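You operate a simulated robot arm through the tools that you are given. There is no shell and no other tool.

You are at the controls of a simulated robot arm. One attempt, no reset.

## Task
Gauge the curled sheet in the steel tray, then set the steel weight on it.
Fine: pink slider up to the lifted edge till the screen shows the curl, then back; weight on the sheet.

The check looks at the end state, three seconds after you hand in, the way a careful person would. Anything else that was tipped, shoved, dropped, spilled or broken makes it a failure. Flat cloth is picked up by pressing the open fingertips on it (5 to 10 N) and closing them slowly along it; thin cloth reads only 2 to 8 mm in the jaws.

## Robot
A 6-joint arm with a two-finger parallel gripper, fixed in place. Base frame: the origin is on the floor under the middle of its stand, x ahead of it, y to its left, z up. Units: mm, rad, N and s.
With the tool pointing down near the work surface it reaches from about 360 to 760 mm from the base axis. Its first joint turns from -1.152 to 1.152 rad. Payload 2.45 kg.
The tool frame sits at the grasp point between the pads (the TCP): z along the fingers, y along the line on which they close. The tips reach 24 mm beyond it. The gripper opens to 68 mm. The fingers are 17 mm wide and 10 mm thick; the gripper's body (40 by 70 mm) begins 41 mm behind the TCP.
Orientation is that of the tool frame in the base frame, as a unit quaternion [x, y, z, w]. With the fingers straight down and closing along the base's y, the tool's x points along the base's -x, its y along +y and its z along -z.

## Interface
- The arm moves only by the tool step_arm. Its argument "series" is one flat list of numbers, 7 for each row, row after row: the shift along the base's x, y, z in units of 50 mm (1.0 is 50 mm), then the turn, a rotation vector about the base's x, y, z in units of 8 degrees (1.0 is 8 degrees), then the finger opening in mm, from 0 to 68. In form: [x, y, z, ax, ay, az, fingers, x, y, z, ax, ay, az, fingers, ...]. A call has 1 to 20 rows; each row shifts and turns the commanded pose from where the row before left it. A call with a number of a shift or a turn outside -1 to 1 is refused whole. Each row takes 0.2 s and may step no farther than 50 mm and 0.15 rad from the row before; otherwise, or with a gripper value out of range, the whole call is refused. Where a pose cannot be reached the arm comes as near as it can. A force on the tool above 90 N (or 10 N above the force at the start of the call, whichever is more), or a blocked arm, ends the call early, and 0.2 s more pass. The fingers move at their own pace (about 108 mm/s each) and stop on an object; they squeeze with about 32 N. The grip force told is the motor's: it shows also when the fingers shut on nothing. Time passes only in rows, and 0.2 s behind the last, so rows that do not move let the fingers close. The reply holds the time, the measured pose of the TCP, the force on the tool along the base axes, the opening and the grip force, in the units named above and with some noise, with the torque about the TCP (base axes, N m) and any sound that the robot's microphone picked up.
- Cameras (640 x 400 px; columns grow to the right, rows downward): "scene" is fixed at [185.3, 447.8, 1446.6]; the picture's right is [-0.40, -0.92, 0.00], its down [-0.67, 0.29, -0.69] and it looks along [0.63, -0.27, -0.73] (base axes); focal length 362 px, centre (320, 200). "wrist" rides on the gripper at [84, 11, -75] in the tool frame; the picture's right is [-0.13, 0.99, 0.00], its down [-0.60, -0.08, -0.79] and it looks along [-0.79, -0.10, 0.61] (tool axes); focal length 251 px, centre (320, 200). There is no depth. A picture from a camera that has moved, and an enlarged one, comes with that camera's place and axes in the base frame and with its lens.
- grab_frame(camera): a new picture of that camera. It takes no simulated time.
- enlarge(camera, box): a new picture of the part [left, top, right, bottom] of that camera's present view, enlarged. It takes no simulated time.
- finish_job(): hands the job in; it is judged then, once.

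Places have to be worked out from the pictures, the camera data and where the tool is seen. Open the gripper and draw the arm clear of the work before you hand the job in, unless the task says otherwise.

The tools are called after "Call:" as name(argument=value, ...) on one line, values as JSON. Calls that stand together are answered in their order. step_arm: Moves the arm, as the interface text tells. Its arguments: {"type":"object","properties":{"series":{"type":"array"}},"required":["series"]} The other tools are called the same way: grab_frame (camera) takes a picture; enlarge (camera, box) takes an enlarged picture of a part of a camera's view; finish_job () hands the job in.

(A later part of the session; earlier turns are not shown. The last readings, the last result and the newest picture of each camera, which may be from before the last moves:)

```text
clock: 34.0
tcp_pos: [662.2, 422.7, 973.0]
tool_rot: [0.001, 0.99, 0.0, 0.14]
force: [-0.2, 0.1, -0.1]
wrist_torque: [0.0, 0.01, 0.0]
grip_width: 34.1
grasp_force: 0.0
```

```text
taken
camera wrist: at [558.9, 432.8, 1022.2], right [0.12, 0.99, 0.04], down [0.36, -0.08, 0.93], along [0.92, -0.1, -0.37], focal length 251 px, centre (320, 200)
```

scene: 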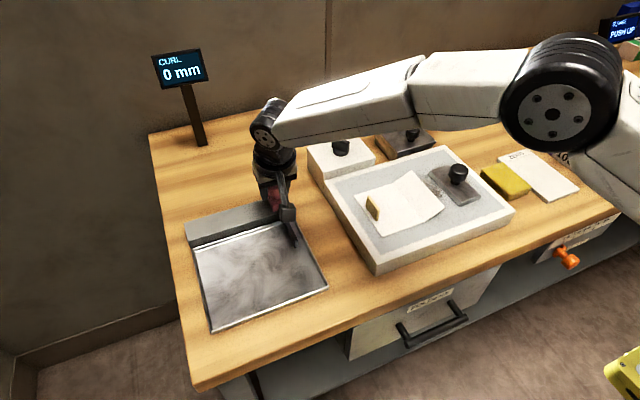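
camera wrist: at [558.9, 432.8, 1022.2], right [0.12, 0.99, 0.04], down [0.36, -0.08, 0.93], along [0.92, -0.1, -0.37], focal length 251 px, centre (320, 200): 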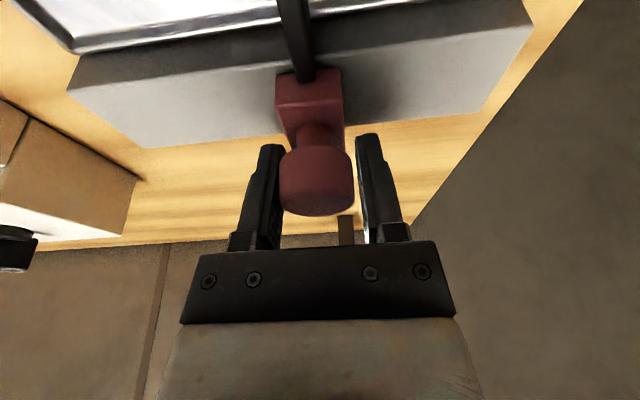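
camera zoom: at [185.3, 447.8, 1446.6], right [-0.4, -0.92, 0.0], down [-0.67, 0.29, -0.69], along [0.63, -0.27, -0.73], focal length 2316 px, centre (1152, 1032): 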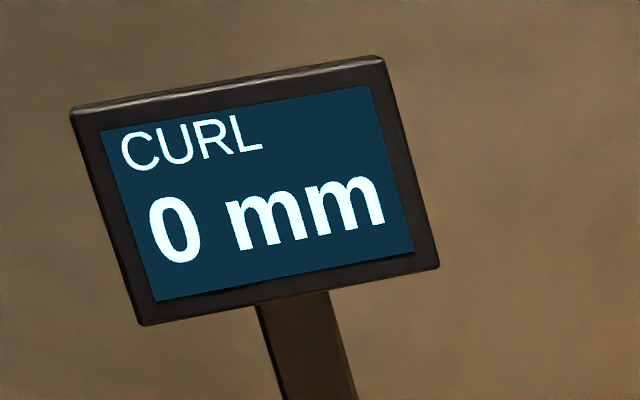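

Free motion, screen 0, reach still fine. I continue.

Call:
step_arm(series=[0.002, 0.04, 0, 0, 0, 0, 34, 0.002, 0.04, 0, 0, 0, 0, 34, 0, 0, 0, 0, 0, 0, 34])

Call:
enlarge(camera="scene", box=[140, 40, 240, 100])

```text
clock: 34.8
tcp_pos: [660.4, 426.3, 972.1]
tool_rot: [0.001, 0.99, 0.0, 0.139]
force: [0.2, -2.7, -0.7]
wrist_torque: [0.01, -0.01, 0.05]
grip_width: 36.0
grasp_force: 1.0
```

```text
6.40 times, centred on (190, 70) of scene
camera zoom: at [185.3, 447.7, 1446.6], right [-0.4, -0.92, 0.0], down [-0.67, 0.29, -0.69], along [0.63, -0.27, -0.73], focal length 2316 px, centre (1152, 1032)
```

zoom: 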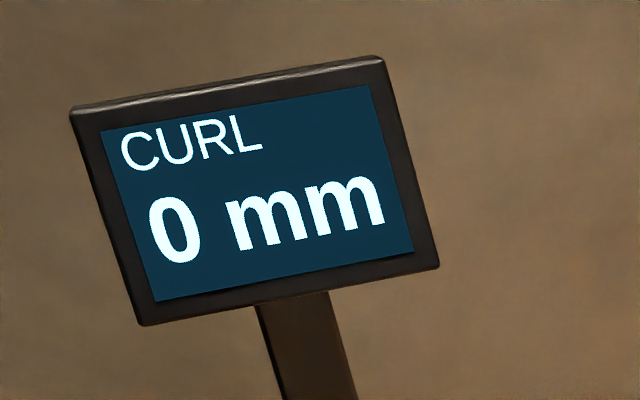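

Resistance appeared: −2.7 N in y and the trailing finger was pushed open to 36 mm, though the screen still shows 0. I look at the tray and the slider before doing anything more.

Call:
enlarge(camera="scene", box=[200, 215, 280, 270])

Call:
enlarge(camera="scene", box=[180, 150, 330, 335])

Call:
enlarge(camera="wrist", box=[220, 0, 560, 220])

```text
7.27 times, centred on (240, 242) of scene
camera zoom: at [185.3, 447.7, 1446.6], right [-0.4, -0.92, 0.0], down [-0.67, 0.29, -0.69], along [0.63, -0.27, -0.73], focal length 2631 px, centre (902, -109)
```

zoom: 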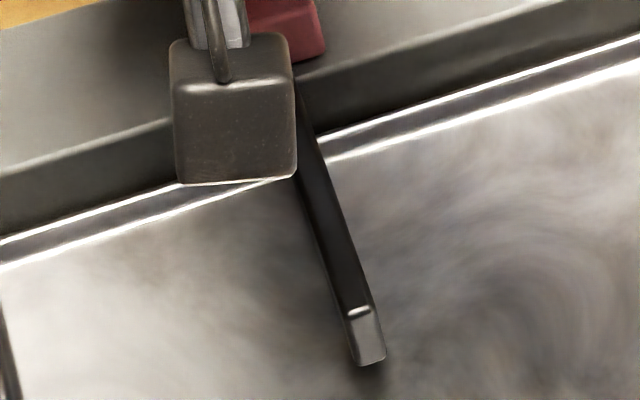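

```text
2.16 times, centred on (255, 242) of scene
camera zoom: at [185.3, 447.7, 1446.6], right [-0.4, -0.92, 0.0], down [-0.67, 0.29, -0.69], along [0.63, -0.27, -0.73], focal length 782 px, centre (460, 108)
```

zoom: 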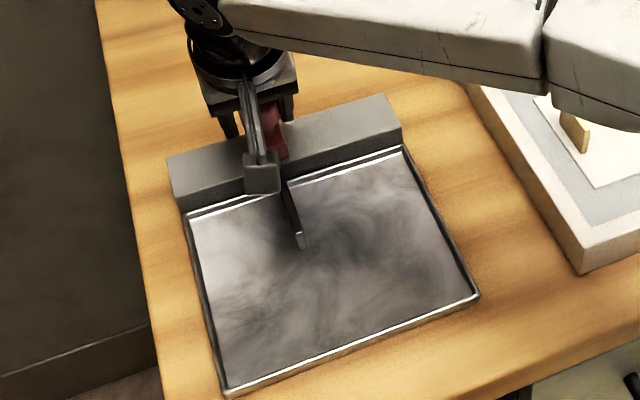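

```text
1.82 times, centred on (390, 110) of wrist
camera zoom: at [558.9, 437.1, 1021.8], right [0.13, 0.99, 0.04], down [0.36, -0.08, 0.93], along [0.92, -0.1, -0.37], focal length 457 px, centre (193, 364)
```

zoom: 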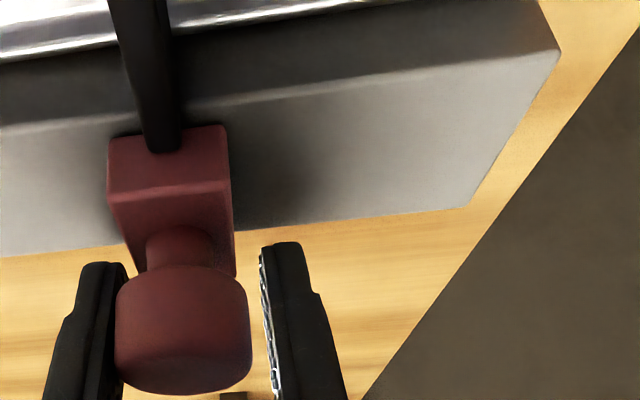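

The slider is 90 mm along with rail left beyond it; the stiff resistance looks like its end stop rather than film. I back off 2 mm to relieve it, let time pass, and re-read the screen.

Call:
step_arm(series=[0, -0.03, 0, 0, 0, 0, 34, 0, 0, 0, 0, 0, 0, 34, 0, 0, 0, 0, 0, 0, 34])

Call:
grab_frame(camera="scene")

Call:
enlarge(camera="scene", box=[180, 240, 260, 320])

Call:
enlarge(camera="scene", box=[245, 225, 330, 300])

```text
clock: 35.6
tcp_pos: [659.3, 424.9, 972.4]
tool_rot: [0.001, 0.99, 0.0, 0.14]
force: [-0.5, -0.3, 0.2]
wrist_torque: [-0.02, -0.01, 0.0]
grip_width: 34.0
grasp_force: 0.0
```

```text
taken
```

scene: 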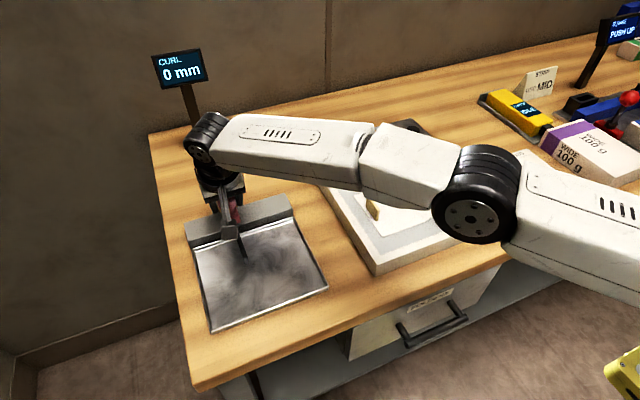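

```text
5.00 times, centred on (220, 280) of scene
camera zoom: at [185.3, 447.8, 1446.6], right [-0.4, -0.92, 0.0], down [-0.67, 0.29, -0.69], along [0.63, -0.27, -0.73], focal length 1809 px, centre (820, -200)
```

zoom: 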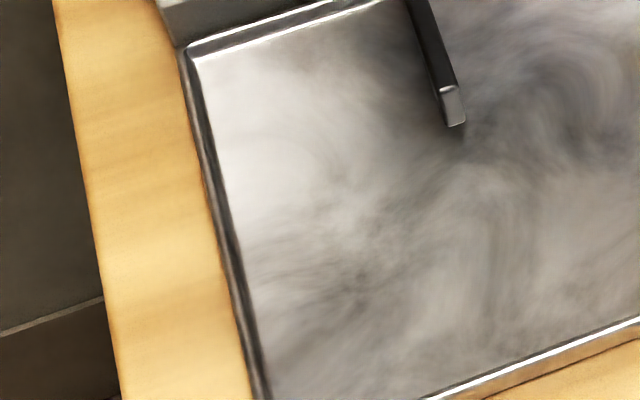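

```text
5.33 times, centred on (288, 262) of scene
camera zoom: at [185.3, 447.8, 1446.6], right [-0.4, -0.92, 0.0], down [-0.67, 0.29, -0.69], along [0.63, -0.27, -0.73], focal length 1930 px, centre (493, -133)
```

zoom: 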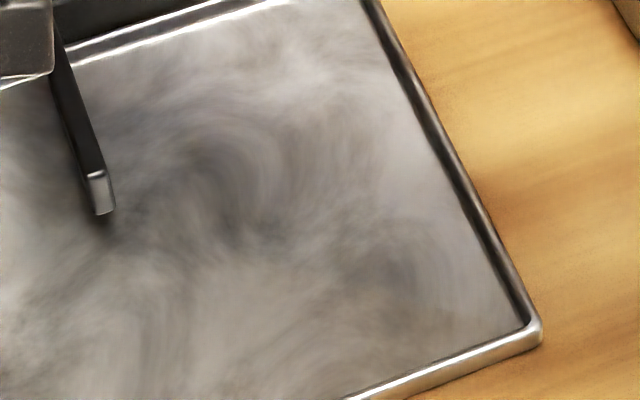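

No curl anywhere along the slider's full 90 mm travel: the steel tray is empty. The only curled sheet is the creased paper with the wooden tab on the white plate, its lifted edge to the right, so "in the steel tray" must be where it is to be gauged. I first return the slider to its start.

Call:
step_arm(series=[-0.01, -0.15, 0, 0, 0, 0, 34, -0.01, -0.15, 0, 0, 0, 0, 34, -0.01, -0.15, 0, 0, 0, 0, 34, -0.01, -0.15, 0, 0, 0, 0, 34, -0.01, -0.15, 0, 0, 0, 0, 34, -0.01, -0.15, 0, 0, 0, 0, 34, -0.01, -0.15, 0, 0, 0, 0, 34, -0.01, -0.15, 0, 0, 0, 0, 34, -0.01, -0.15, 0, 0, 0, 0, 34, -0.01, -0.15, 0, 0, 0, 0, 34, -0.01, -0.15, 0, 0, 0, 0, 34, -0.005, -0.1, 0, 0, 0, 0, 34, 0, 0, 0, 0, 0, 0, 34])

Call:
grab_frame(camera="wrist")

Call:
grab_frame(camera="scene")

```text
clock: 38.4
tcp_pos: [655.4, 337.8, 973.2]
tool_rot: [0.001, 0.99, 0.0, 0.139]
force: [0.2, 0.0, -0.7]
wrist_torque: [-0.03, 0.02, -0.01]
grip_width: 34.2
grasp_force: 0.1
```

```text
taken
camera wrist: at [553.9, 348.2, 1022.2], right [0.13, 0.99, 0.04], down [0.36, -0.08, 0.93], along [0.92, -0.1, -0.37], focal length 251 px, centre (320, 200)
```

wrist: 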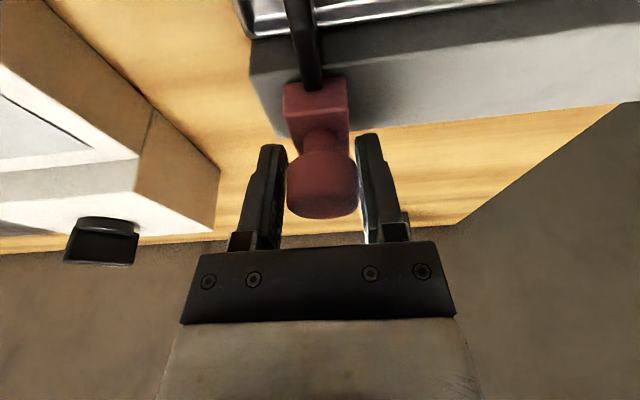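

```text
taken
```

scene: 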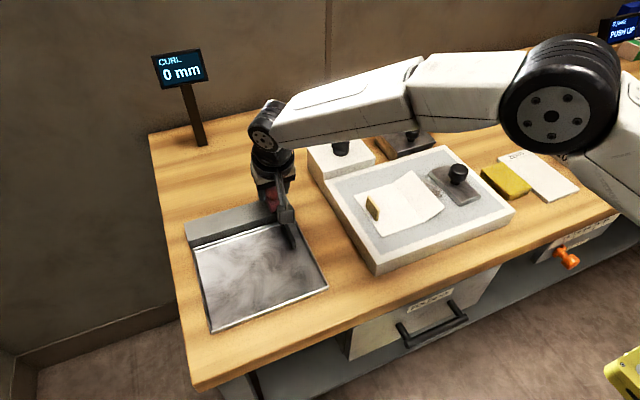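

The slider is nearly home; I push the last few millimetres to the stop, gently.

Call:
step_arm(series=[-0.002, -0.05, 0, 0, 0, 0, 34, -0.002, -0.05, 0, 0, 0, 0, 34, 0, -0.02, 0, 0, 0, 0, 34, 0, 0, 0, 0, 0, 0, 34])

Call:
enlarge(camera="scene", box=[220, 160, 340, 300])

```text
clock: 39.4
tcp_pos: [654.9, 330.9, 972.6]
tool_rot: [0.001, 0.99, -0.001, 0.139]
force: [0.3, 2.7, -0.5]
wrist_torque: [-0.05, 0.01, 0.01]
grip_width: 36.5
grasp_force: 1.3
```

```text
2.86 times, centred on (280, 230) of scene
camera zoom: at [185.3, 447.9, 1446.5], right [-0.4, -0.92, 0.0], down [-0.67, 0.29, -0.69], along [0.63, -0.27, -0.73], focal length 1034 px, centre (434, 114)
```

zoom: 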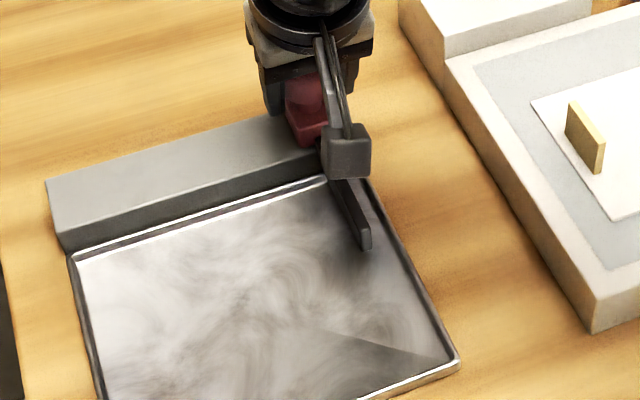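

The same stop signature as at the far end, so the slider is home with 90 mm total travel. I ease off, open and rise, then look at the white plate, its dial and the paper.

Call:
step_arm(series=[0, 0.06, 0, 0, 0, 0, 50, 0, 0, 0, 0, 0, 0, 68, 0, 0, 0.5, 0, 0, 0, 68, 0, 0, 0.8, 0, 0, 0, 68, 0, 0, 0.5, 0, 0, 0, 68, 0, 0, 0, 0, 0, 0, 68])

Call:
enlarge(camera="scene", box=[220, 160, 340, 300])

```text
clock: 40.8
tcp_pos: [655.2, 332.5, 1065.6]
tool_rot: [0.001, 0.99, -0.001, 0.139]
force: [0.4, 0.2, -0.4]
wrist_torque: [-0.01, 0.0, 0.04]
grip_width: 67.9
grasp_force: 0.1
```

```text
2.86 times, centred on (280, 230) of scene
camera zoom: at [185.3, 447.8, 1446.6], right [-0.4, -0.92, 0.0], down [-0.67, 0.29, -0.69], along [0.63, -0.27, -0.73], focal length 1034 px, centre (434, 114)
```

zoom: 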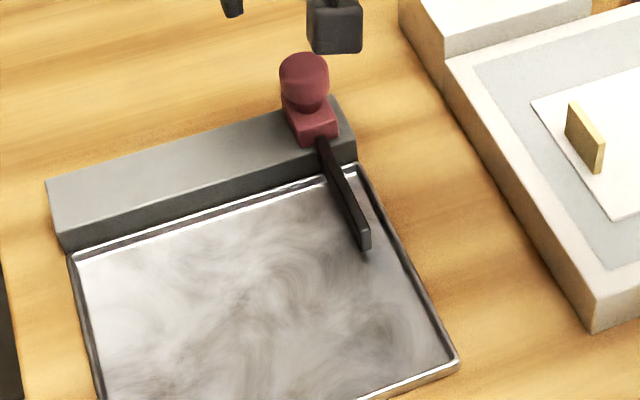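

The slider is back at its start. Now I straighten the tool, close the fingers for a clear view and look at the white plate, paper, tab and dial from the left side.

Call:
step_arm(series=[-0.63, -0.35, -0.1, 0, 1, 0, 5, -0.63, -0.35, -0.1, 0, 1, 0, 5, -0.63, -0.35, -0.1, 0, 0, 0, 5, 0, 0, 0, 0, 0, 0, 5])

Call:
grab_frame(camera="wrist")

Call:
enlarge(camera="wrist", box=[0, 0, 270, 180])

Call:
enlarge(camera="wrist", box=[140, 130, 300, 260])

Call:
enlarge(camera="scene", box=[300, 120, 400, 190])

```text
clock: 41.8
tcp_pos: [559.7, 280.5, 1048.1]
tool_rot: [0.001, 1.0, 0.0, 0.0]
force: [-0.7, 0.4, 0.2]
wrist_torque: [-0.01, 0.01, 0.0]
grip_width: 5.3
grasp_force: 0.2
```

```text
taken
camera wrist: at [474.5, 291.1, 1124.5], right [0.13, 0.99, 0.0], down [0.6, -0.08, 0.79], along [0.79, -0.1, -0.61], focal length 251 px, centre (320, 200)
```

wrist: 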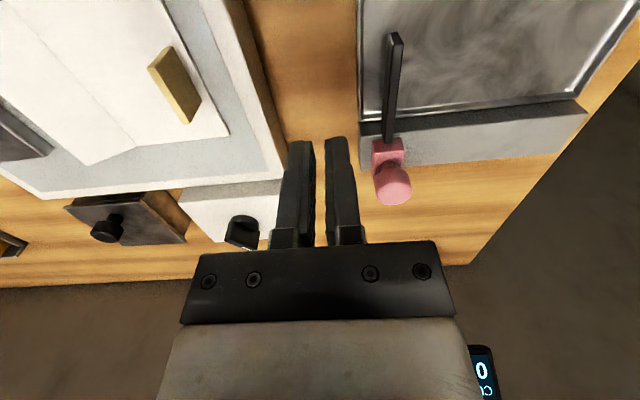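

```text
2.22 times, centred on (135, 90) of wrist
camera zoom: at [474.5, 291.1, 1124.5], right [0.13, 0.99, 0.0], down [0.6, -0.08, 0.79], along [0.79, -0.1, -0.61], focal length 559 px, centre (731, 444)
```

zoom: 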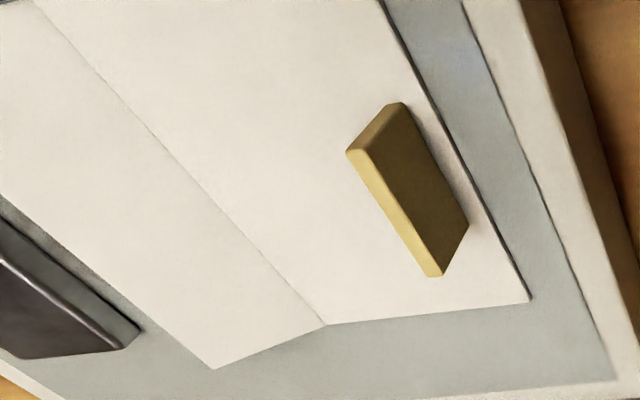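

```text
3.08 times, centred on (220, 195) of wrist
camera zoom: at [474.5, 291.1, 1124.5], right [0.13, 0.99, 0.0], down [0.6, -0.08, 0.79], along [0.79, -0.1, -0.61], focal length 774 px, centre (628, 215)
```

zoom: 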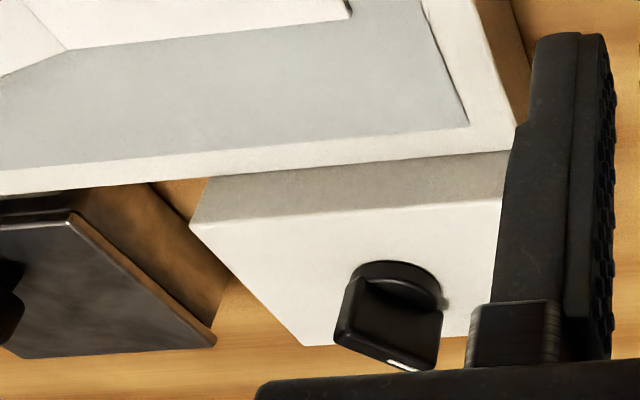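

```text
5.71 times, centred on (350, 155) of scene
camera zoom: at [185.3, 447.8, 1446.6], right [-0.4, -0.92, 0.0], down [-0.67, 0.29, -0.69], along [0.63, -0.27, -0.73], focal length 2068 px, centre (149, 457)
```

zoom: 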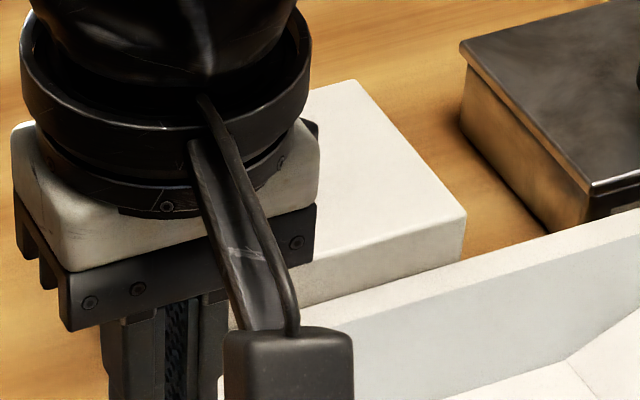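

The paper is two stiff panels with an upright wooden tab (about 42 mm along x, thin along y) near its left edge, made to be gripped; its right flap is lifted about 20 mm. I get a closer top view of the flap, the weight and the tab to fix their positions.

Call:
step_arm(series=[0.05, -0.88, 0, 0, 0, 0, 5, 0.05, -0.88, 0, 0, 0, 0, 5, 0.05, -0.88, 0, 0, 0, 0, 5, 0.05, -0.88, 0, 0, 0, 0, 5, 0, -0.88, 0, 0, 0, 0, 5, 0, 0, 0, 0, 0, 0, 5])

Call:
grab_frame(camera="wrist")

Call:
enlarge(camera="wrist", box=[140, 0, 440, 150])

Call:
enlarge(camera="scene", box=[330, 140, 430, 250])

```text
clock: 43.2
tcp_pos: [572.8, 59.9, 1045.3]
tool_rot: [0.001, 1.0, 0.0, 0.0]
force: [0.5, 0.5, -0.1]
wrist_torque: [-0.01, -0.01, 0.02]
grip_width: 5.0
grasp_force: 0.0
```

```text
taken
camera wrist: at [487.3, 70.7, 1121.1], right [0.13, 0.99, 0.0], down [0.6, -0.08, 0.79], along [0.79, -0.1, -0.61], focal length 251 px, centre (320, 200)
```

wrist: 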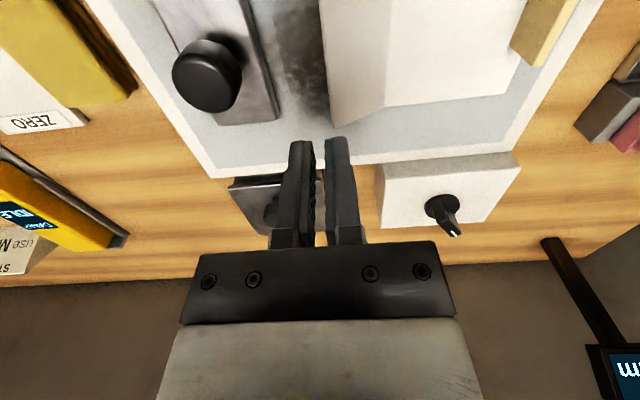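

```text
2.13 times, centred on (290, 75) of wrist
camera zoom: at [487.3, 70.7, 1121.1], right [0.13, 0.99, 0.0], down [0.6, -0.08, 0.79], along [0.79, -0.1, -0.61], focal length 536 px, centre (384, 467)
```

zoom: 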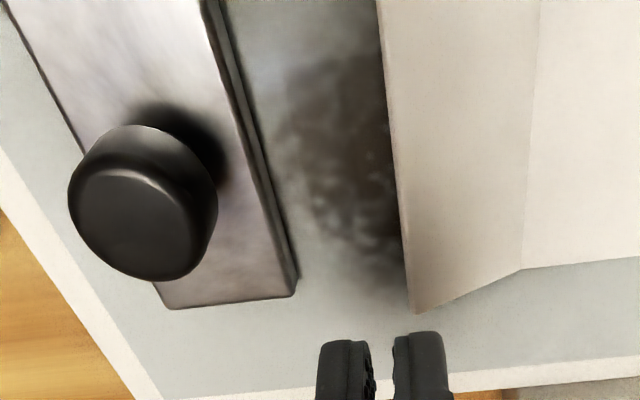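

```text
3.64 times, centred on (380, 195) of scene
camera zoom: at [185.3, 447.8, 1446.6], right [-0.4, -0.92, 0.0], down [-0.67, 0.29, -0.69], along [0.63, -0.27, -0.73], focal length 1316 px, centre (102, 218)
```

zoom: 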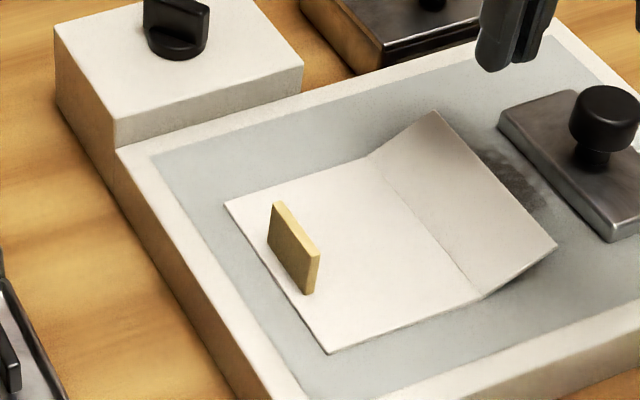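

Triangulating the two wrist views: the white plate's surface is at z≈945, the sheet spans x 494–604, y 67–196 with the crease at y≈107, flap edge at (y 67, z 966), and the tab is centred near (551, 184), z 945–975. The steel tray's inner floor is about x 467–627, y 317–503, z≈902. I go above the tab.

Call:
step_arm(series=[-0.14, 0.82, -0.05, 0, 0, 0, 30, -0.14, 0.82, -0.05, 0, 0, 0, 30, -0.14, 0.82, -0.05, 0, 0, 0, 30, 0, 0, 0, 0, 0, 0, 30])

Call:
grab_frame(camera="wrist")

Call:
enlarge(camera="wrist", box=[240, 20, 400, 200])

Call:
enlarge(camera="scene", box=[310, 120, 430, 250])

```text
clock: 44.2
tcp_pos: [548.8, 182.4, 1038.3]
tool_rot: [0.001, 1.0, 0.0, 0.0]
force: [0.1, -0.1, -1.2]
wrist_torque: [0.03, 0.01, 0.03]
grip_width: 30.1
grasp_force: 0.2
```

```text
taken
camera wrist: at [463.8, 193.5, 1114.5], right [0.13, 0.99, 0.0], down [0.6, -0.08, 0.79], along [0.79, -0.1, -0.61], focal length 251 px, centre (320, 200)
```

wrist: 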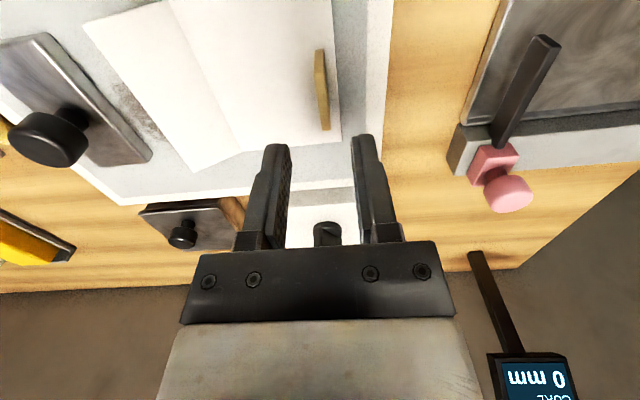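

```text
2.22 times, centred on (320, 110) of wrist
camera zoom: at [463.8, 193.5, 1114.5], right [0.13, 0.99, 0.0], down [0.6, -0.08, 0.79], along [0.79, -0.1, -0.61], focal length 559 px, centre (320, 400)
```

zoom: 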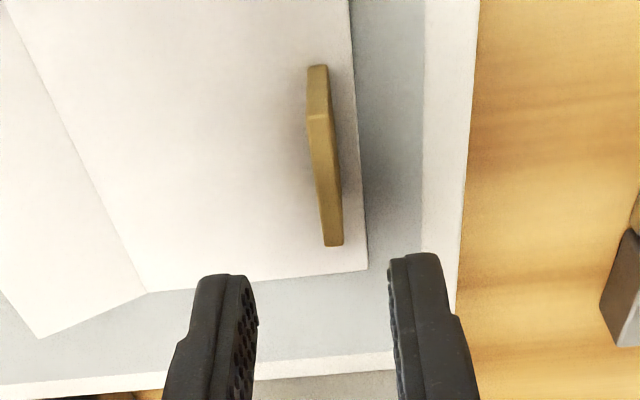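

```text
3.08 times, centred on (370, 185) of scene
camera zoom: at [185.3, 447.8, 1446.6], right [-0.4, -0.92, 0.0], down [-0.67, 0.29, -0.69], along [0.63, -0.27, -0.73], focal length 1113 px, centre (166, 246)
```

zoom: 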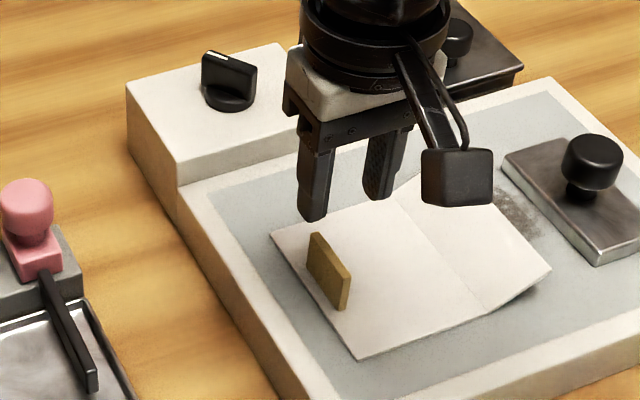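

The tab's top edge computes to x 532–571, y≈184.4, z≈972, and the plate at z≈943–945. I centre over it and come down to z≈985, then check.

Call:
step_arm(series=[0.05, 0.04, -0.35, 0, 0, 0, 30, 0, 0, -0.35, 0, 0, 0, 30, 0, 0, -0.36, 0, 0, 0, 30, 0, 0, 0, 0, 0, 0, 30])

Call:
grab_frame(camera="wrist")

Call:
enlarge(camera="wrist", box=[240, 60, 400, 240])

Call:
enlarge(camera="scene", box=[330, 150, 430, 250])

```text
clock: 45.2
tcp_pos: [552.2, 186.2, 984.9]
tool_rot: [0.001, 1.0, 0.0, 0.001]
force: [-0.1, -0.2, 0.1]
wrist_torque: [0.0, -0.03, 0.0]
grip_width: 30.1
grasp_force: 0.0
```

```text
taken
camera wrist: at [467.6, 196.7, 1061.5], right [0.13, 0.99, 0.0], down [0.6, -0.08, 0.79], along [0.79, -0.1, -0.61], focal length 251 px, centre (320, 200)
```

wrist: 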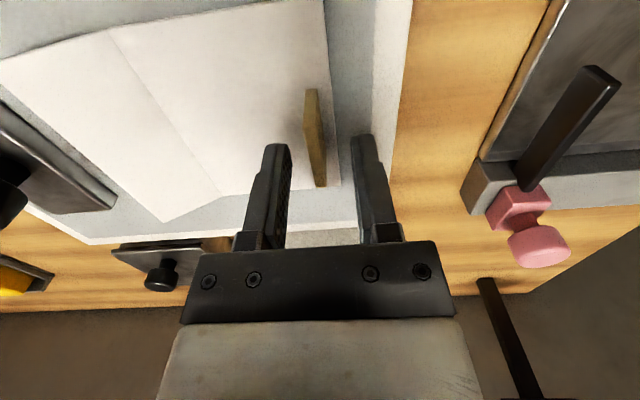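

```text
2.22 times, centred on (320, 150) of wrist
camera zoom: at [467.6, 196.7, 1061.5], right [0.13, 0.99, 0.0], down [0.6, -0.08, 0.79], along [0.79, -0.1, -0.61], focal length 559 px, centre (320, 311)
```

zoom: 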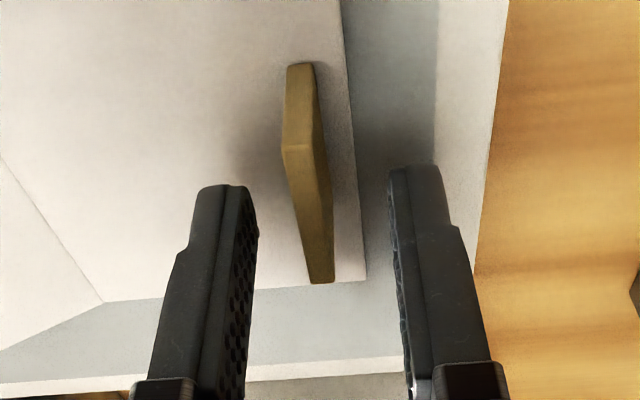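

```text
4.00 times, centred on (380, 200) of scene
camera zoom: at [185.3, 447.8, 1446.6], right [-0.4, -0.92, 0.0], down [-0.67, 0.29, -0.69], along [0.63, -0.27, -0.73], focal length 1447 px, centre (80, 200)
```

zoom: 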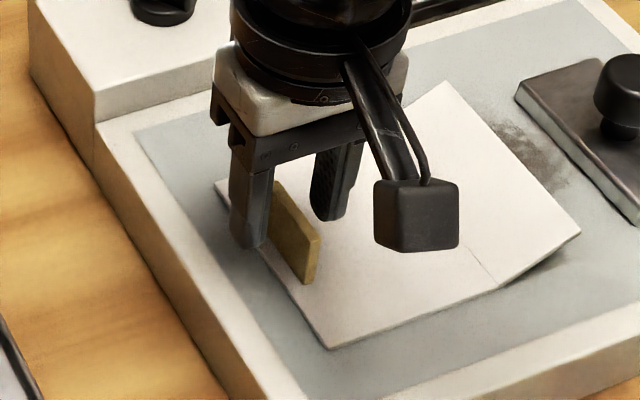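

The tab is between the fingers, about 2 mm to the right of centre (y≈184.3, top z≈972). I correct that and come down to z≈973 so the tips stay about 4 mm above the sheet.

Call:
step_arm(series=[0, -0.03, -0.12, 0, 0, 0, 30, 0, 0, -0.12, 0, 0, 0, 30, 0, 0, 0, 0, 0, 0, 30])

Call:
grab_frame(camera="wrist")

Call:
enlarge(camera="scene", box=[330, 150, 430, 250])

```text
clock: 46.0
tcp_pos: [550.1, 185.0, 973.3]
tool_rot: [0.001, 1.0, 0.0, 0.0]
force: [-0.5, -0.4, 0.1]
wrist_torque: [0.0, 0.02, -0.03]
grip_width: 29.9
grasp_force: 0.0
```

```text
taken
camera wrist: at [467.6, 195.5, 1049.7], right [0.13, 0.99, 0.0], down [0.6, -0.08, 0.79], along [0.79, -0.1, -0.61], focal length 251 px, centre (320, 200)
```

wrist: 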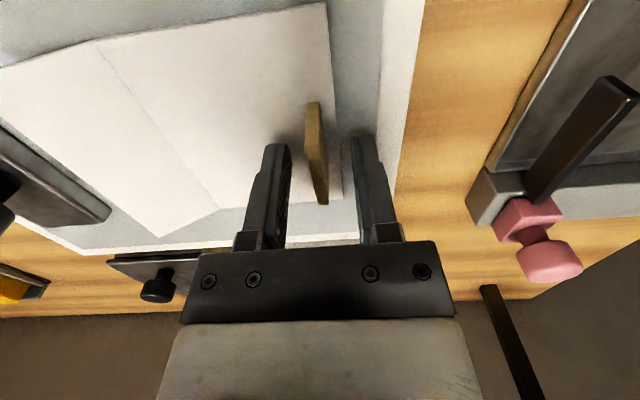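

```text
4.00 times, centred on (380, 200) of scene
camera zoom: at [185.3, 447.8, 1446.6], right [-0.4, -0.92, 0.0], down [-0.67, 0.29, -0.69], along [0.63, -0.27, -0.73], focal length 1447 px, centre (80, 200)
```

zoom: 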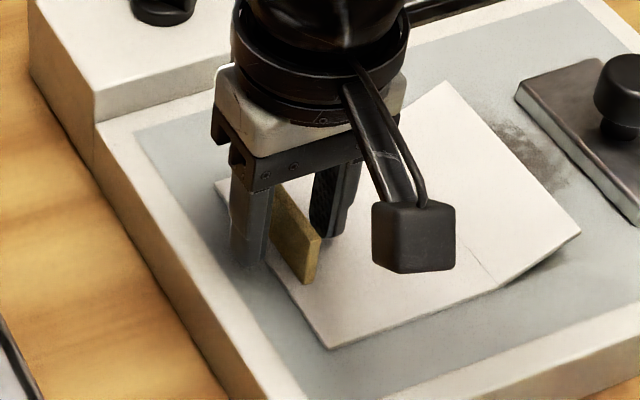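

Clear of the sheet and centred. I close on the tab in stages.

Call:
step_arm(series=[0, 0, 0, 0, 0, 0, 18, 0, 0, 0, 0, 0, 0, 12, 0, 0, 0, 0, 0, 0, 8, 0, 0, 0, 0, 0, 0, 5, 0, 0, 0, 0, 0, 0, 2, 0, 0, 0, 0, 0, 0, 1, 0, 0, 0, 0, 0, 0, 1])

Call:
grab_frame(camera="wrist")

Call:
enlarge(camera="scene", box=[330, 150, 430, 250])

```text
clock: 47.6
tcp_pos: [551.2, 186.4, 974.8]
tool_rot: [0.001, 1.0, 0.0, 0.0]
force: [-0.4, 0.9, 1.3]
wrist_torque: [0.01, 0.0, 0.0]
grip_width: 5.0
grasp_force: 27.8
```

```text
taken
camera wrist: at [467.5, 195.5, 1049.8], right [0.13, 0.99, 0.0], down [0.6, -0.08, 0.79], along [0.79, -0.1, -0.61], focal length 251 px, centre (320, 200)
```

wrist: 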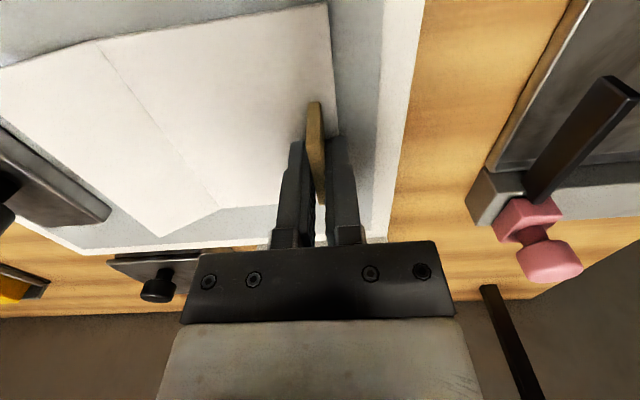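

```text
4.00 times, centred on (380, 200) of scene
camera zoom: at [185.3, 447.8, 1446.6], right [-0.4, -0.92, 0.0], down [-0.67, 0.29, -0.69], along [0.63, -0.27, -0.73], focal length 1447 px, centre (80, 200)
```

zoom: 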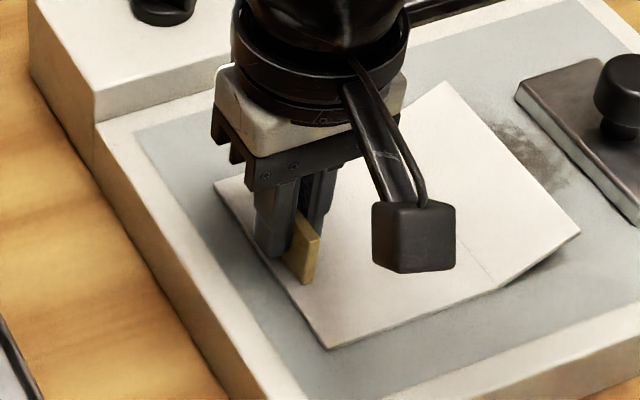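

The tab is held (5.0 mm, 28 N). I lift only 2–3 mm first to see whether the sheet comes free or is held down.

Call:
step_arm(series=[0, 0, 0.02, 0, 0, 0, 1, 0, 0, 0.03, 0, 0, 0, 1, 0, 0, 0, 0, 0, 0, 1])

Call:
grab_frame(camera="wrist")

Call:
enlarge(camera="scene", box=[330, 150, 430, 250])

```text
clock: 48.4
tcp_pos: [551.3, 185.5, 978.2]
tool_rot: [0.0, 1.0, 0.001, 0.0]
force: [-0.2, -0.1, -0.2]
wrist_torque: [0.02, 0.01, 0.03]
grip_width: 5.1
grasp_force: 27.5
```

```text
taken
camera wrist: at [467.8, 196.1, 1052.8], right [0.13, 0.99, 0.0], down [0.6, -0.08, 0.79], along [0.79, -0.1, -0.61], focal length 251 px, centre (320, 200)
```

wrist: 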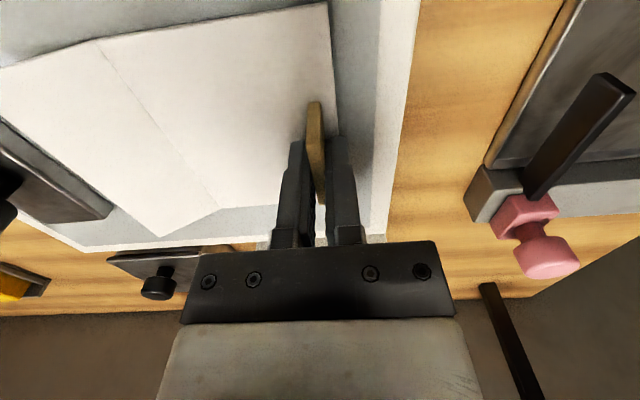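

```text
4.00 times, centred on (380, 200) of scene
camera zoom: at [185.3, 447.8, 1446.6], right [-0.4, -0.92, 0.0], down [-0.67, 0.29, -0.69], along [0.63, -0.27, -0.73], focal length 1447 px, centre (80, 200)
```

zoom: 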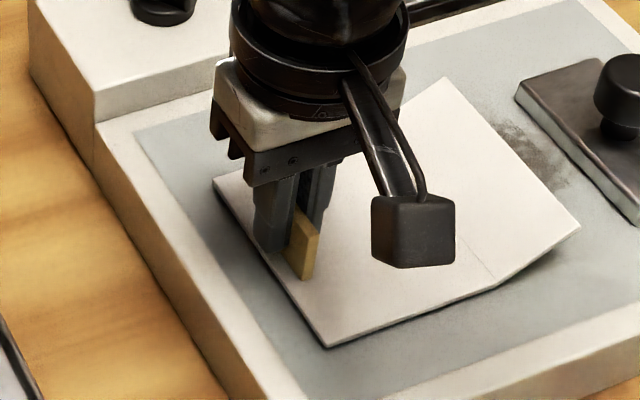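

The sheet comes up freely as one stiff piece. I raise it to about z 1040, level and slowly.

Call:
step_arm(series=[0, 0, 0.15, 0, 0, 0, 1, 0, 0, 0.25, 0, 0, 0, 1, 0, 0, 0.3, 0, 0, 0, 1, 0, 0, 0.3, 0, 0, 0, 1, 0, 0, 0.25, 0, 0, 0, 1, 0, 0, 0, 0, 0, 0, 1])

Call:
grab_frame(camera="wrist")

Call:
grab_frame(camera="scene")

```text
clock: 49.8
tcp_pos: [551.0, 184.3, 1041.5]
tool_rot: [0.002, 1.0, 0.0, -0.001]
force: [1.1, -0.1, -0.2]
wrist_torque: [0.03, 0.01, 0.01]
grip_width: 5.0
grasp_force: 27.9
```

```text
taken
camera wrist: at [467.5, 194.8, 1116.4], right [0.13, 0.99, 0.0], down [0.6, -0.08, 0.79], along [0.79, -0.1, -0.61], focal length 251 px, centre (320, 200)
```

wrist: 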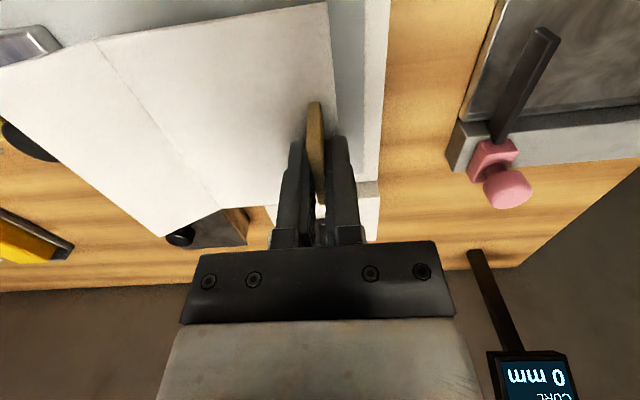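

```text
taken
```

scene: 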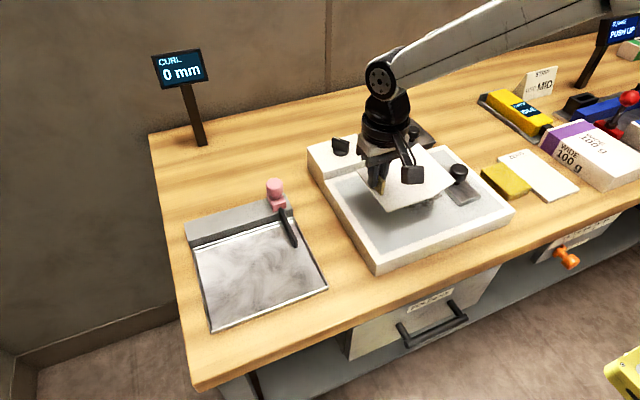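

The sheet hangs level. I carry it left over the steel tray at this height (about 294 mm in +y).

Call:
step_arm(series=[0, 0.3, 0, 0, 0, 0, 1, 0, 0.5, 0, 0, 0, 0, 1, 0, 0.6, 0, 0, 0, 0, 1, 0, 0.7, 0, 0, 0, 0, 1, -0.01, 0.7, 0, 0, 0, 0, 1, -0.01, 0.7, 0, 0, 0, 0, 1, -0.01, 0.7, 0, 0, 0, 0, 1, -0.01, 0.7, 0, 0, 0, 0, 1, 0, 0.5, 0, 0, 0, 0, 1, 0, 0.3, 0, 0, 0, 0, 1, 0, 0.15, 0, 0, 0, 0, 1, 0, 0, 0, 0, 0, 0, 1])

Call:
grab_frame(camera="wrist")

Call:
grab_frame(camera="scene")

Call:
enlarge(camera="scene", box=[170, 160, 340, 340])

```text
clock: 52.4
tcp_pos: [548.9, 478.4, 1040.2]
tool_rot: [0.001, 1.0, 0.0, -0.001]
force: [-0.7, 0.5, 0.6]
wrist_torque: [0.01, 0.0, -0.01]
grip_width: 5.0
grasp_force: 28.1
```

```text
taken
camera wrist: at [464.9, 488.8, 1115.0], right [0.13, 0.99, 0.0], down [0.6, -0.08, 0.79], along [0.79, -0.1, -0.61], focal length 251 px, centre (320, 200)
```

wrist: 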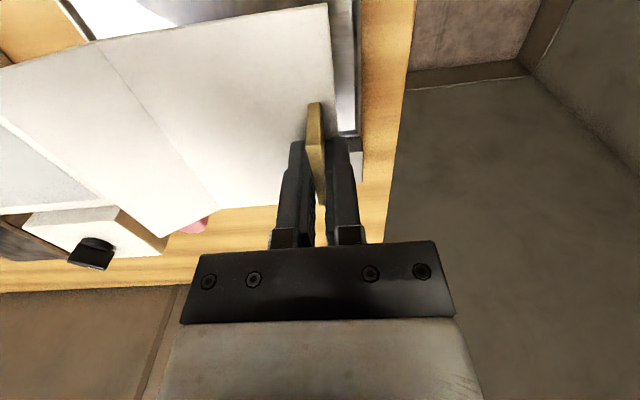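

```text
taken
```

scene: 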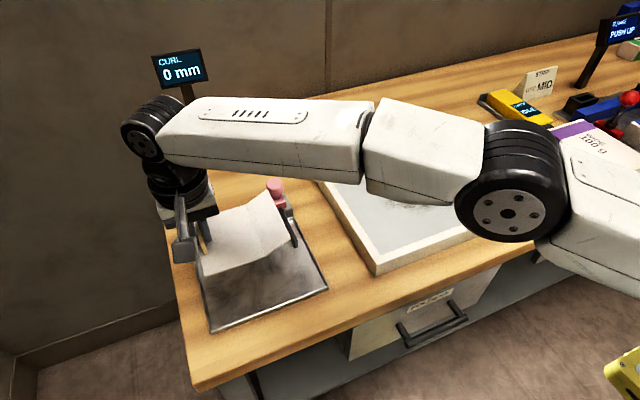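

```text
2.22 times, centred on (255, 250) of scene
camera zoom: at [185.3, 447.8, 1446.6], right [-0.4, -0.92, 0.0], down [-0.67, 0.29, -0.69], along [0.63, -0.27, -0.73], focal length 804 px, centre (464, 89)
```

zoom: 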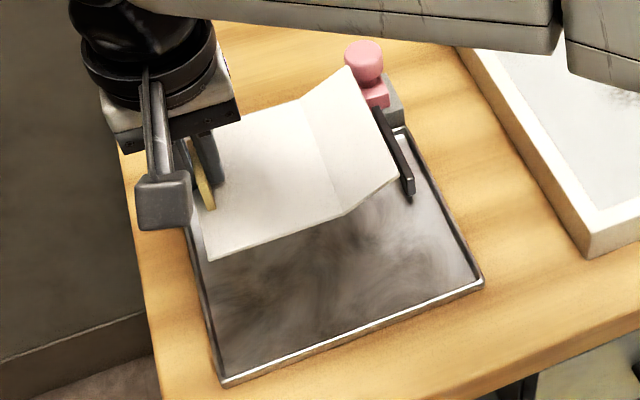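

The sheet sits over the tray with room on all sides: x about 490–602, left edge y≈490, flap edge y≈363, and the feeler at y≈334–339. I lower it to about 10 mm above the tray floor.

Call:
step_arm(series=[0, 0, -0.2, 0, 0, 0, 1, 0, 0, -0.4, 0, 0, 0, 1, 0, 0, -0.4, 0, 0, 0, 1, 0, 0, -0.4, 0, 0, 0, 1, 0, 0, -0.3, 0, 0, 0, 1, 0, 0, -0.2, 0, 0, 0, 1, 0, 0, 0, 0, 0, 0, 1])

Call:
enlarge(camera="scene", box=[170, 160, 340, 340])

Call:
grab_frame(camera="wrist")

```text
clock: 54.0
tcp_pos: [549.0, 477.2, 946.0]
tool_rot: [0.001, 1.0, 0.0, 0.0]
force: [1.4, -0.1, -0.4]
wrist_torque: [0.02, 0.04, -0.03]
grip_width: 4.8
grasp_force: 28.0
```

```text
2.22 times, centred on (255, 250) of scene
camera zoom: at [185.3, 447.8, 1446.6], right [-0.4, -0.92, 0.0], down [-0.67, 0.29, -0.69], along [0.63, -0.27, -0.73], focal length 804 px, centre (464, 89)
```

zoom: 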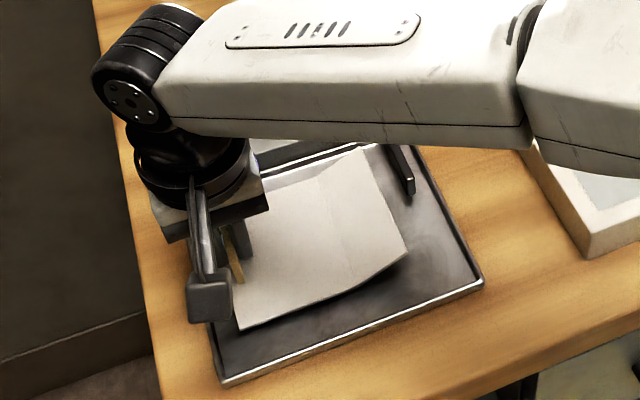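

```text
taken
camera wrist: at [464.9, 488.3, 1020.8], right [0.13, 0.99, 0.0], down [0.6, -0.08, 0.79], along [0.79, -0.1, -0.61], focal length 251 px, centre (320, 200)
```

wrist: 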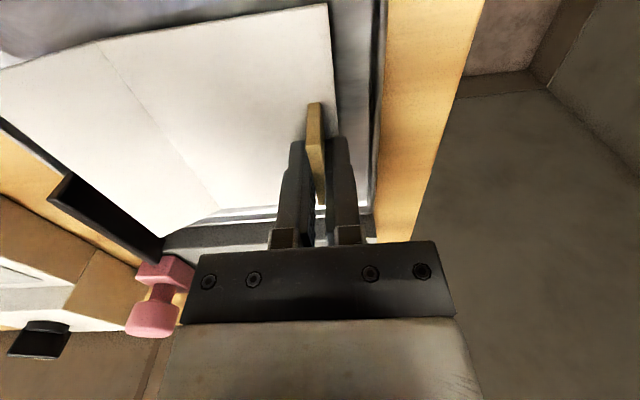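

About 14 mm above the floor, all clear. I lower in small steps, watching the force.

Call:
step_arm(series=[0, 0, -0.08, 0, 0, 0, 1, 0, 0, -0.08, 0, 0, 0, 1, 0, 0, 0, 0, 0, 0, 1])

Call:
step_arm(series=[0, 0, -0.04, 0, 0, 0, 1, 0, 0, 0, 0, 0, 0, 1])

Call:
enlarge(camera="scene", box=[190, 210, 310, 310])

Call:
grab_frame(camera="wrist")

```text
clock: 54.8
tcp_pos: [550.3, 477.9, 938.0]
tool_rot: [0.001, 1.0, 0.001, 0.001]
force: [-1.3, -0.9, 5.6]
wrist_torque: [-0.06, 0.12, -0.01]
grip_width: 4.9
grasp_force: 27.8
```

```text
clock: 55.4
tcp_pos: [550.1, 479.2, 937.4]
tool_rot: [0.001, 1.0, 0.001, 0.002]
force: [-2.5, -4.4, 19.9]
wrist_torque: [-0.18, 0.44, 0.02]
grip_width: 4.9
grasp_force: 28.0
```

```text
4.00 times, centred on (250, 260) of scene
camera zoom: at [184.9, 447.4, 1446.8], right [-0.4, -0.92, 0.0], down [-0.67, 0.29, -0.69], along [0.63, -0.27, -0.73], focal length 1447 px, centre (600, -40)
```

zoom: 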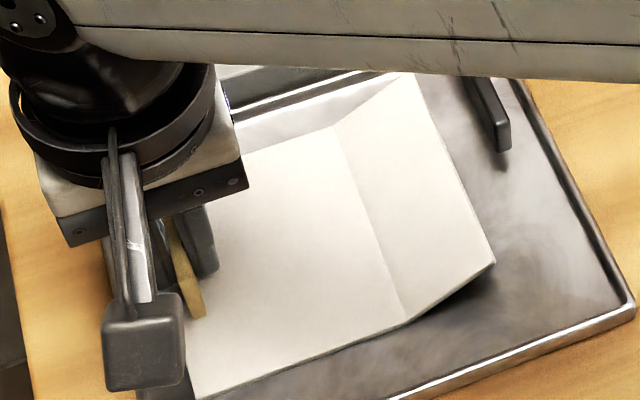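

```text
taken
camera wrist: at [465.9, 488.7, 1013.2], right [0.13, 0.99, 0.0], down [0.6, -0.08, 0.79], along [0.79, -0.1, -0.61], focal length 251 px, centre (320, 200)
```

wrist: 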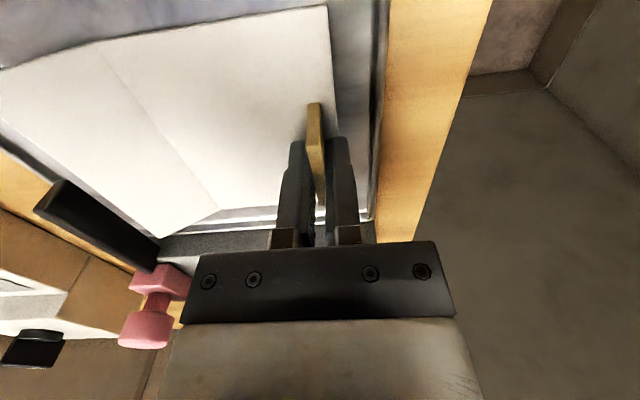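

Contact: 5.6 N, then about 20 N after the last 2 mm, centred near the tab base, so the sheet is on the floor. I ease up 1.5 mm to take off the pressure and check the edges.

Call:
step_arm(series=[0, 0, 0.03, 0, 0, 0, 1, 0, 0, 0.01, 0, 0, 0, 1, 0, 0, 0, 0, 0, 0, 1])

Call:
enlarge(camera="scene", box=[190, 250, 290, 340])

Call:
enlarge(camera="wrist", box=[200, 0, 420, 240])

```text
clock: 56.2
tcp_pos: [549.6, 478.8, 937.5]
tool_rot: [0.001, 1.0, 0.0, 0.002]
force: [5.9, 0.8, 16.9]
wrist_torque: [-0.05, -0.22, 0.0]
grip_width: 4.8
grasp_force: 28.3
```

```text
4.44 times, centred on (240, 295) of scene
camera zoom: at [185.2, 447.6, 1446.7], right [-0.4, -0.92, 0.0], down [-0.67, 0.29, -0.69], along [0.63, -0.27, -0.73], focal length 1608 px, centre (676, -222)
```

zoom: 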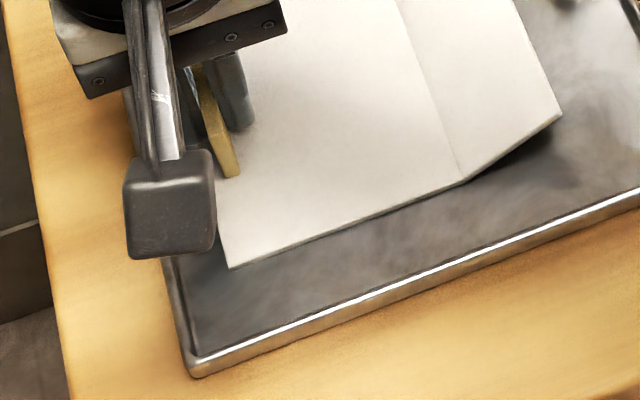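

```text
1.67 times, centred on (310, 120) of wrist
camera zoom: at [465.3, 488.5, 1013.2], right [0.13, 0.99, 0.0], down [0.6, -0.08, 0.79], along [0.79, -0.1, -0.61], focal length 419 px, centre (337, 333)
```

zoom: 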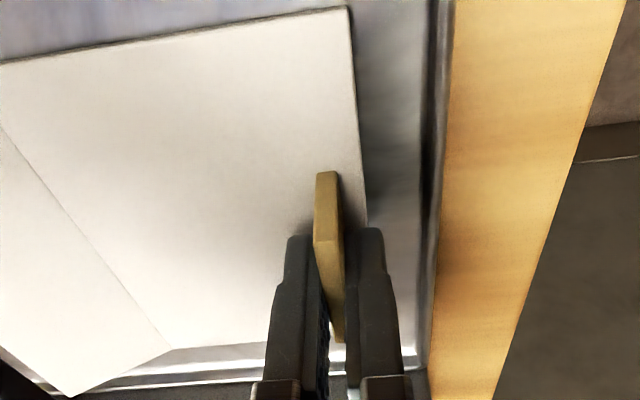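

The sheet lies inside the tray walls, but 17 N still presses. I raise another 2 mm and check that it drops.

Call:
step_arm(series=[0, 0, 0.03, 0, 0, 0, 1, 0, 0, 0, 0, 0, 0, 1, 0, 0, 0, 0, 0, 0, 1])

Call:
enlarge(camera="scene", box=[190, 250, 290, 340])

```text
clock: 57.0
tcp_pos: [548.4, 479.0, 936.9]
tool_rot: [0.0, 1.0, -0.001, -0.001]
force: [1.3, 0.0, 7.7]
wrist_torque: [-0.05, -0.31, 0.05]
grip_width: 5.0
grasp_force: 28.2
```

```text
4.44 times, centred on (240, 295) of scene
camera zoom: at [185.2, 447.7, 1446.6], right [-0.4, -0.92, 0.0], down [-0.67, 0.29, -0.69], along [0.63, -0.27, -0.73], focal length 1608 px, centre (676, -222)
```

zoom: 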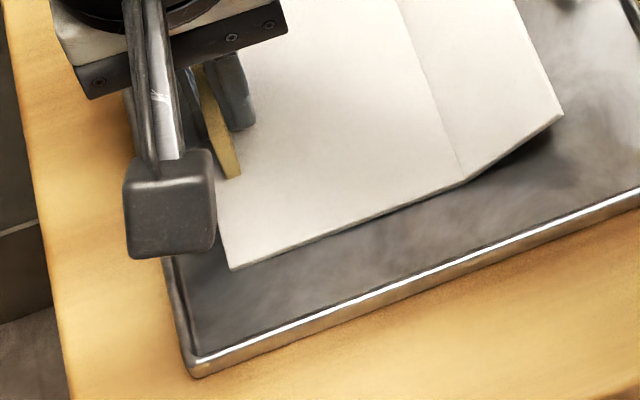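

Down to 8 N. I raise one more millimetre and then open the fingers only to 16 mm so the left finger stays clear of the tray wall.

Call:
step_arm(series=[0, 0, 0.02, 0, 0, 0, 1, 0, 0, 0, 0, 0, 0, 1, 0, 0, 0, 0, 0, 0, 8, 0, 0, 0, 0, 0, 0, 16, 0, 0, 0, 0, 0, 0, 16])

Call:
grab_frame(camera="wrist")

Call:
enlarge(camera="scene", box=[190, 210, 310, 340])

```text
clock: 58.2
tcp_pos: [551.4, 478.4, 939.8]
tool_rot: [0.001, 1.0, -0.001, 0.001]
force: [0.2, -1.6, -0.2]
wrist_torque: [-0.02, 0.0, 0.0]
grip_width: 15.9
grasp_force: 0.1
```

```text
taken
camera wrist: at [466.0, 488.8, 1015.3], right [0.13, 0.99, 0.0], down [0.6, -0.08, 0.79], along [0.79, -0.1, -0.61], focal length 251 px, centre (320, 200)
```

wrist: 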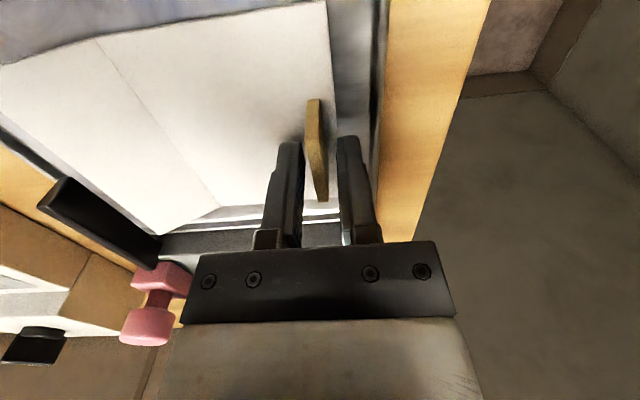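

```text
3.08 times, centred on (250, 275) of scene
camera zoom: at [185.3, 447.8, 1446.6], right [-0.4, -0.92, 0.0], down [-0.67, 0.29, -0.69], along [0.63, -0.27, -0.73], focal length 1113 px, centre (535, -31)
```

zoom: 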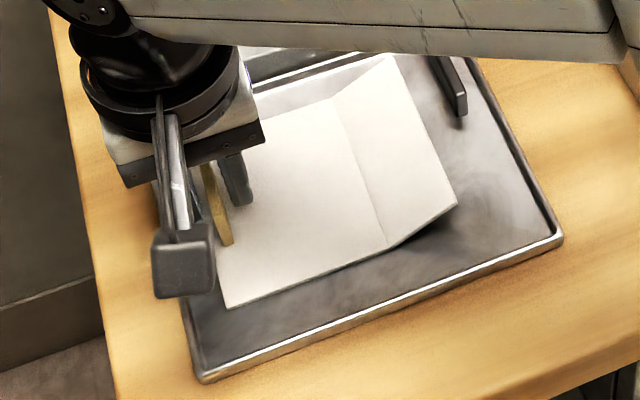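

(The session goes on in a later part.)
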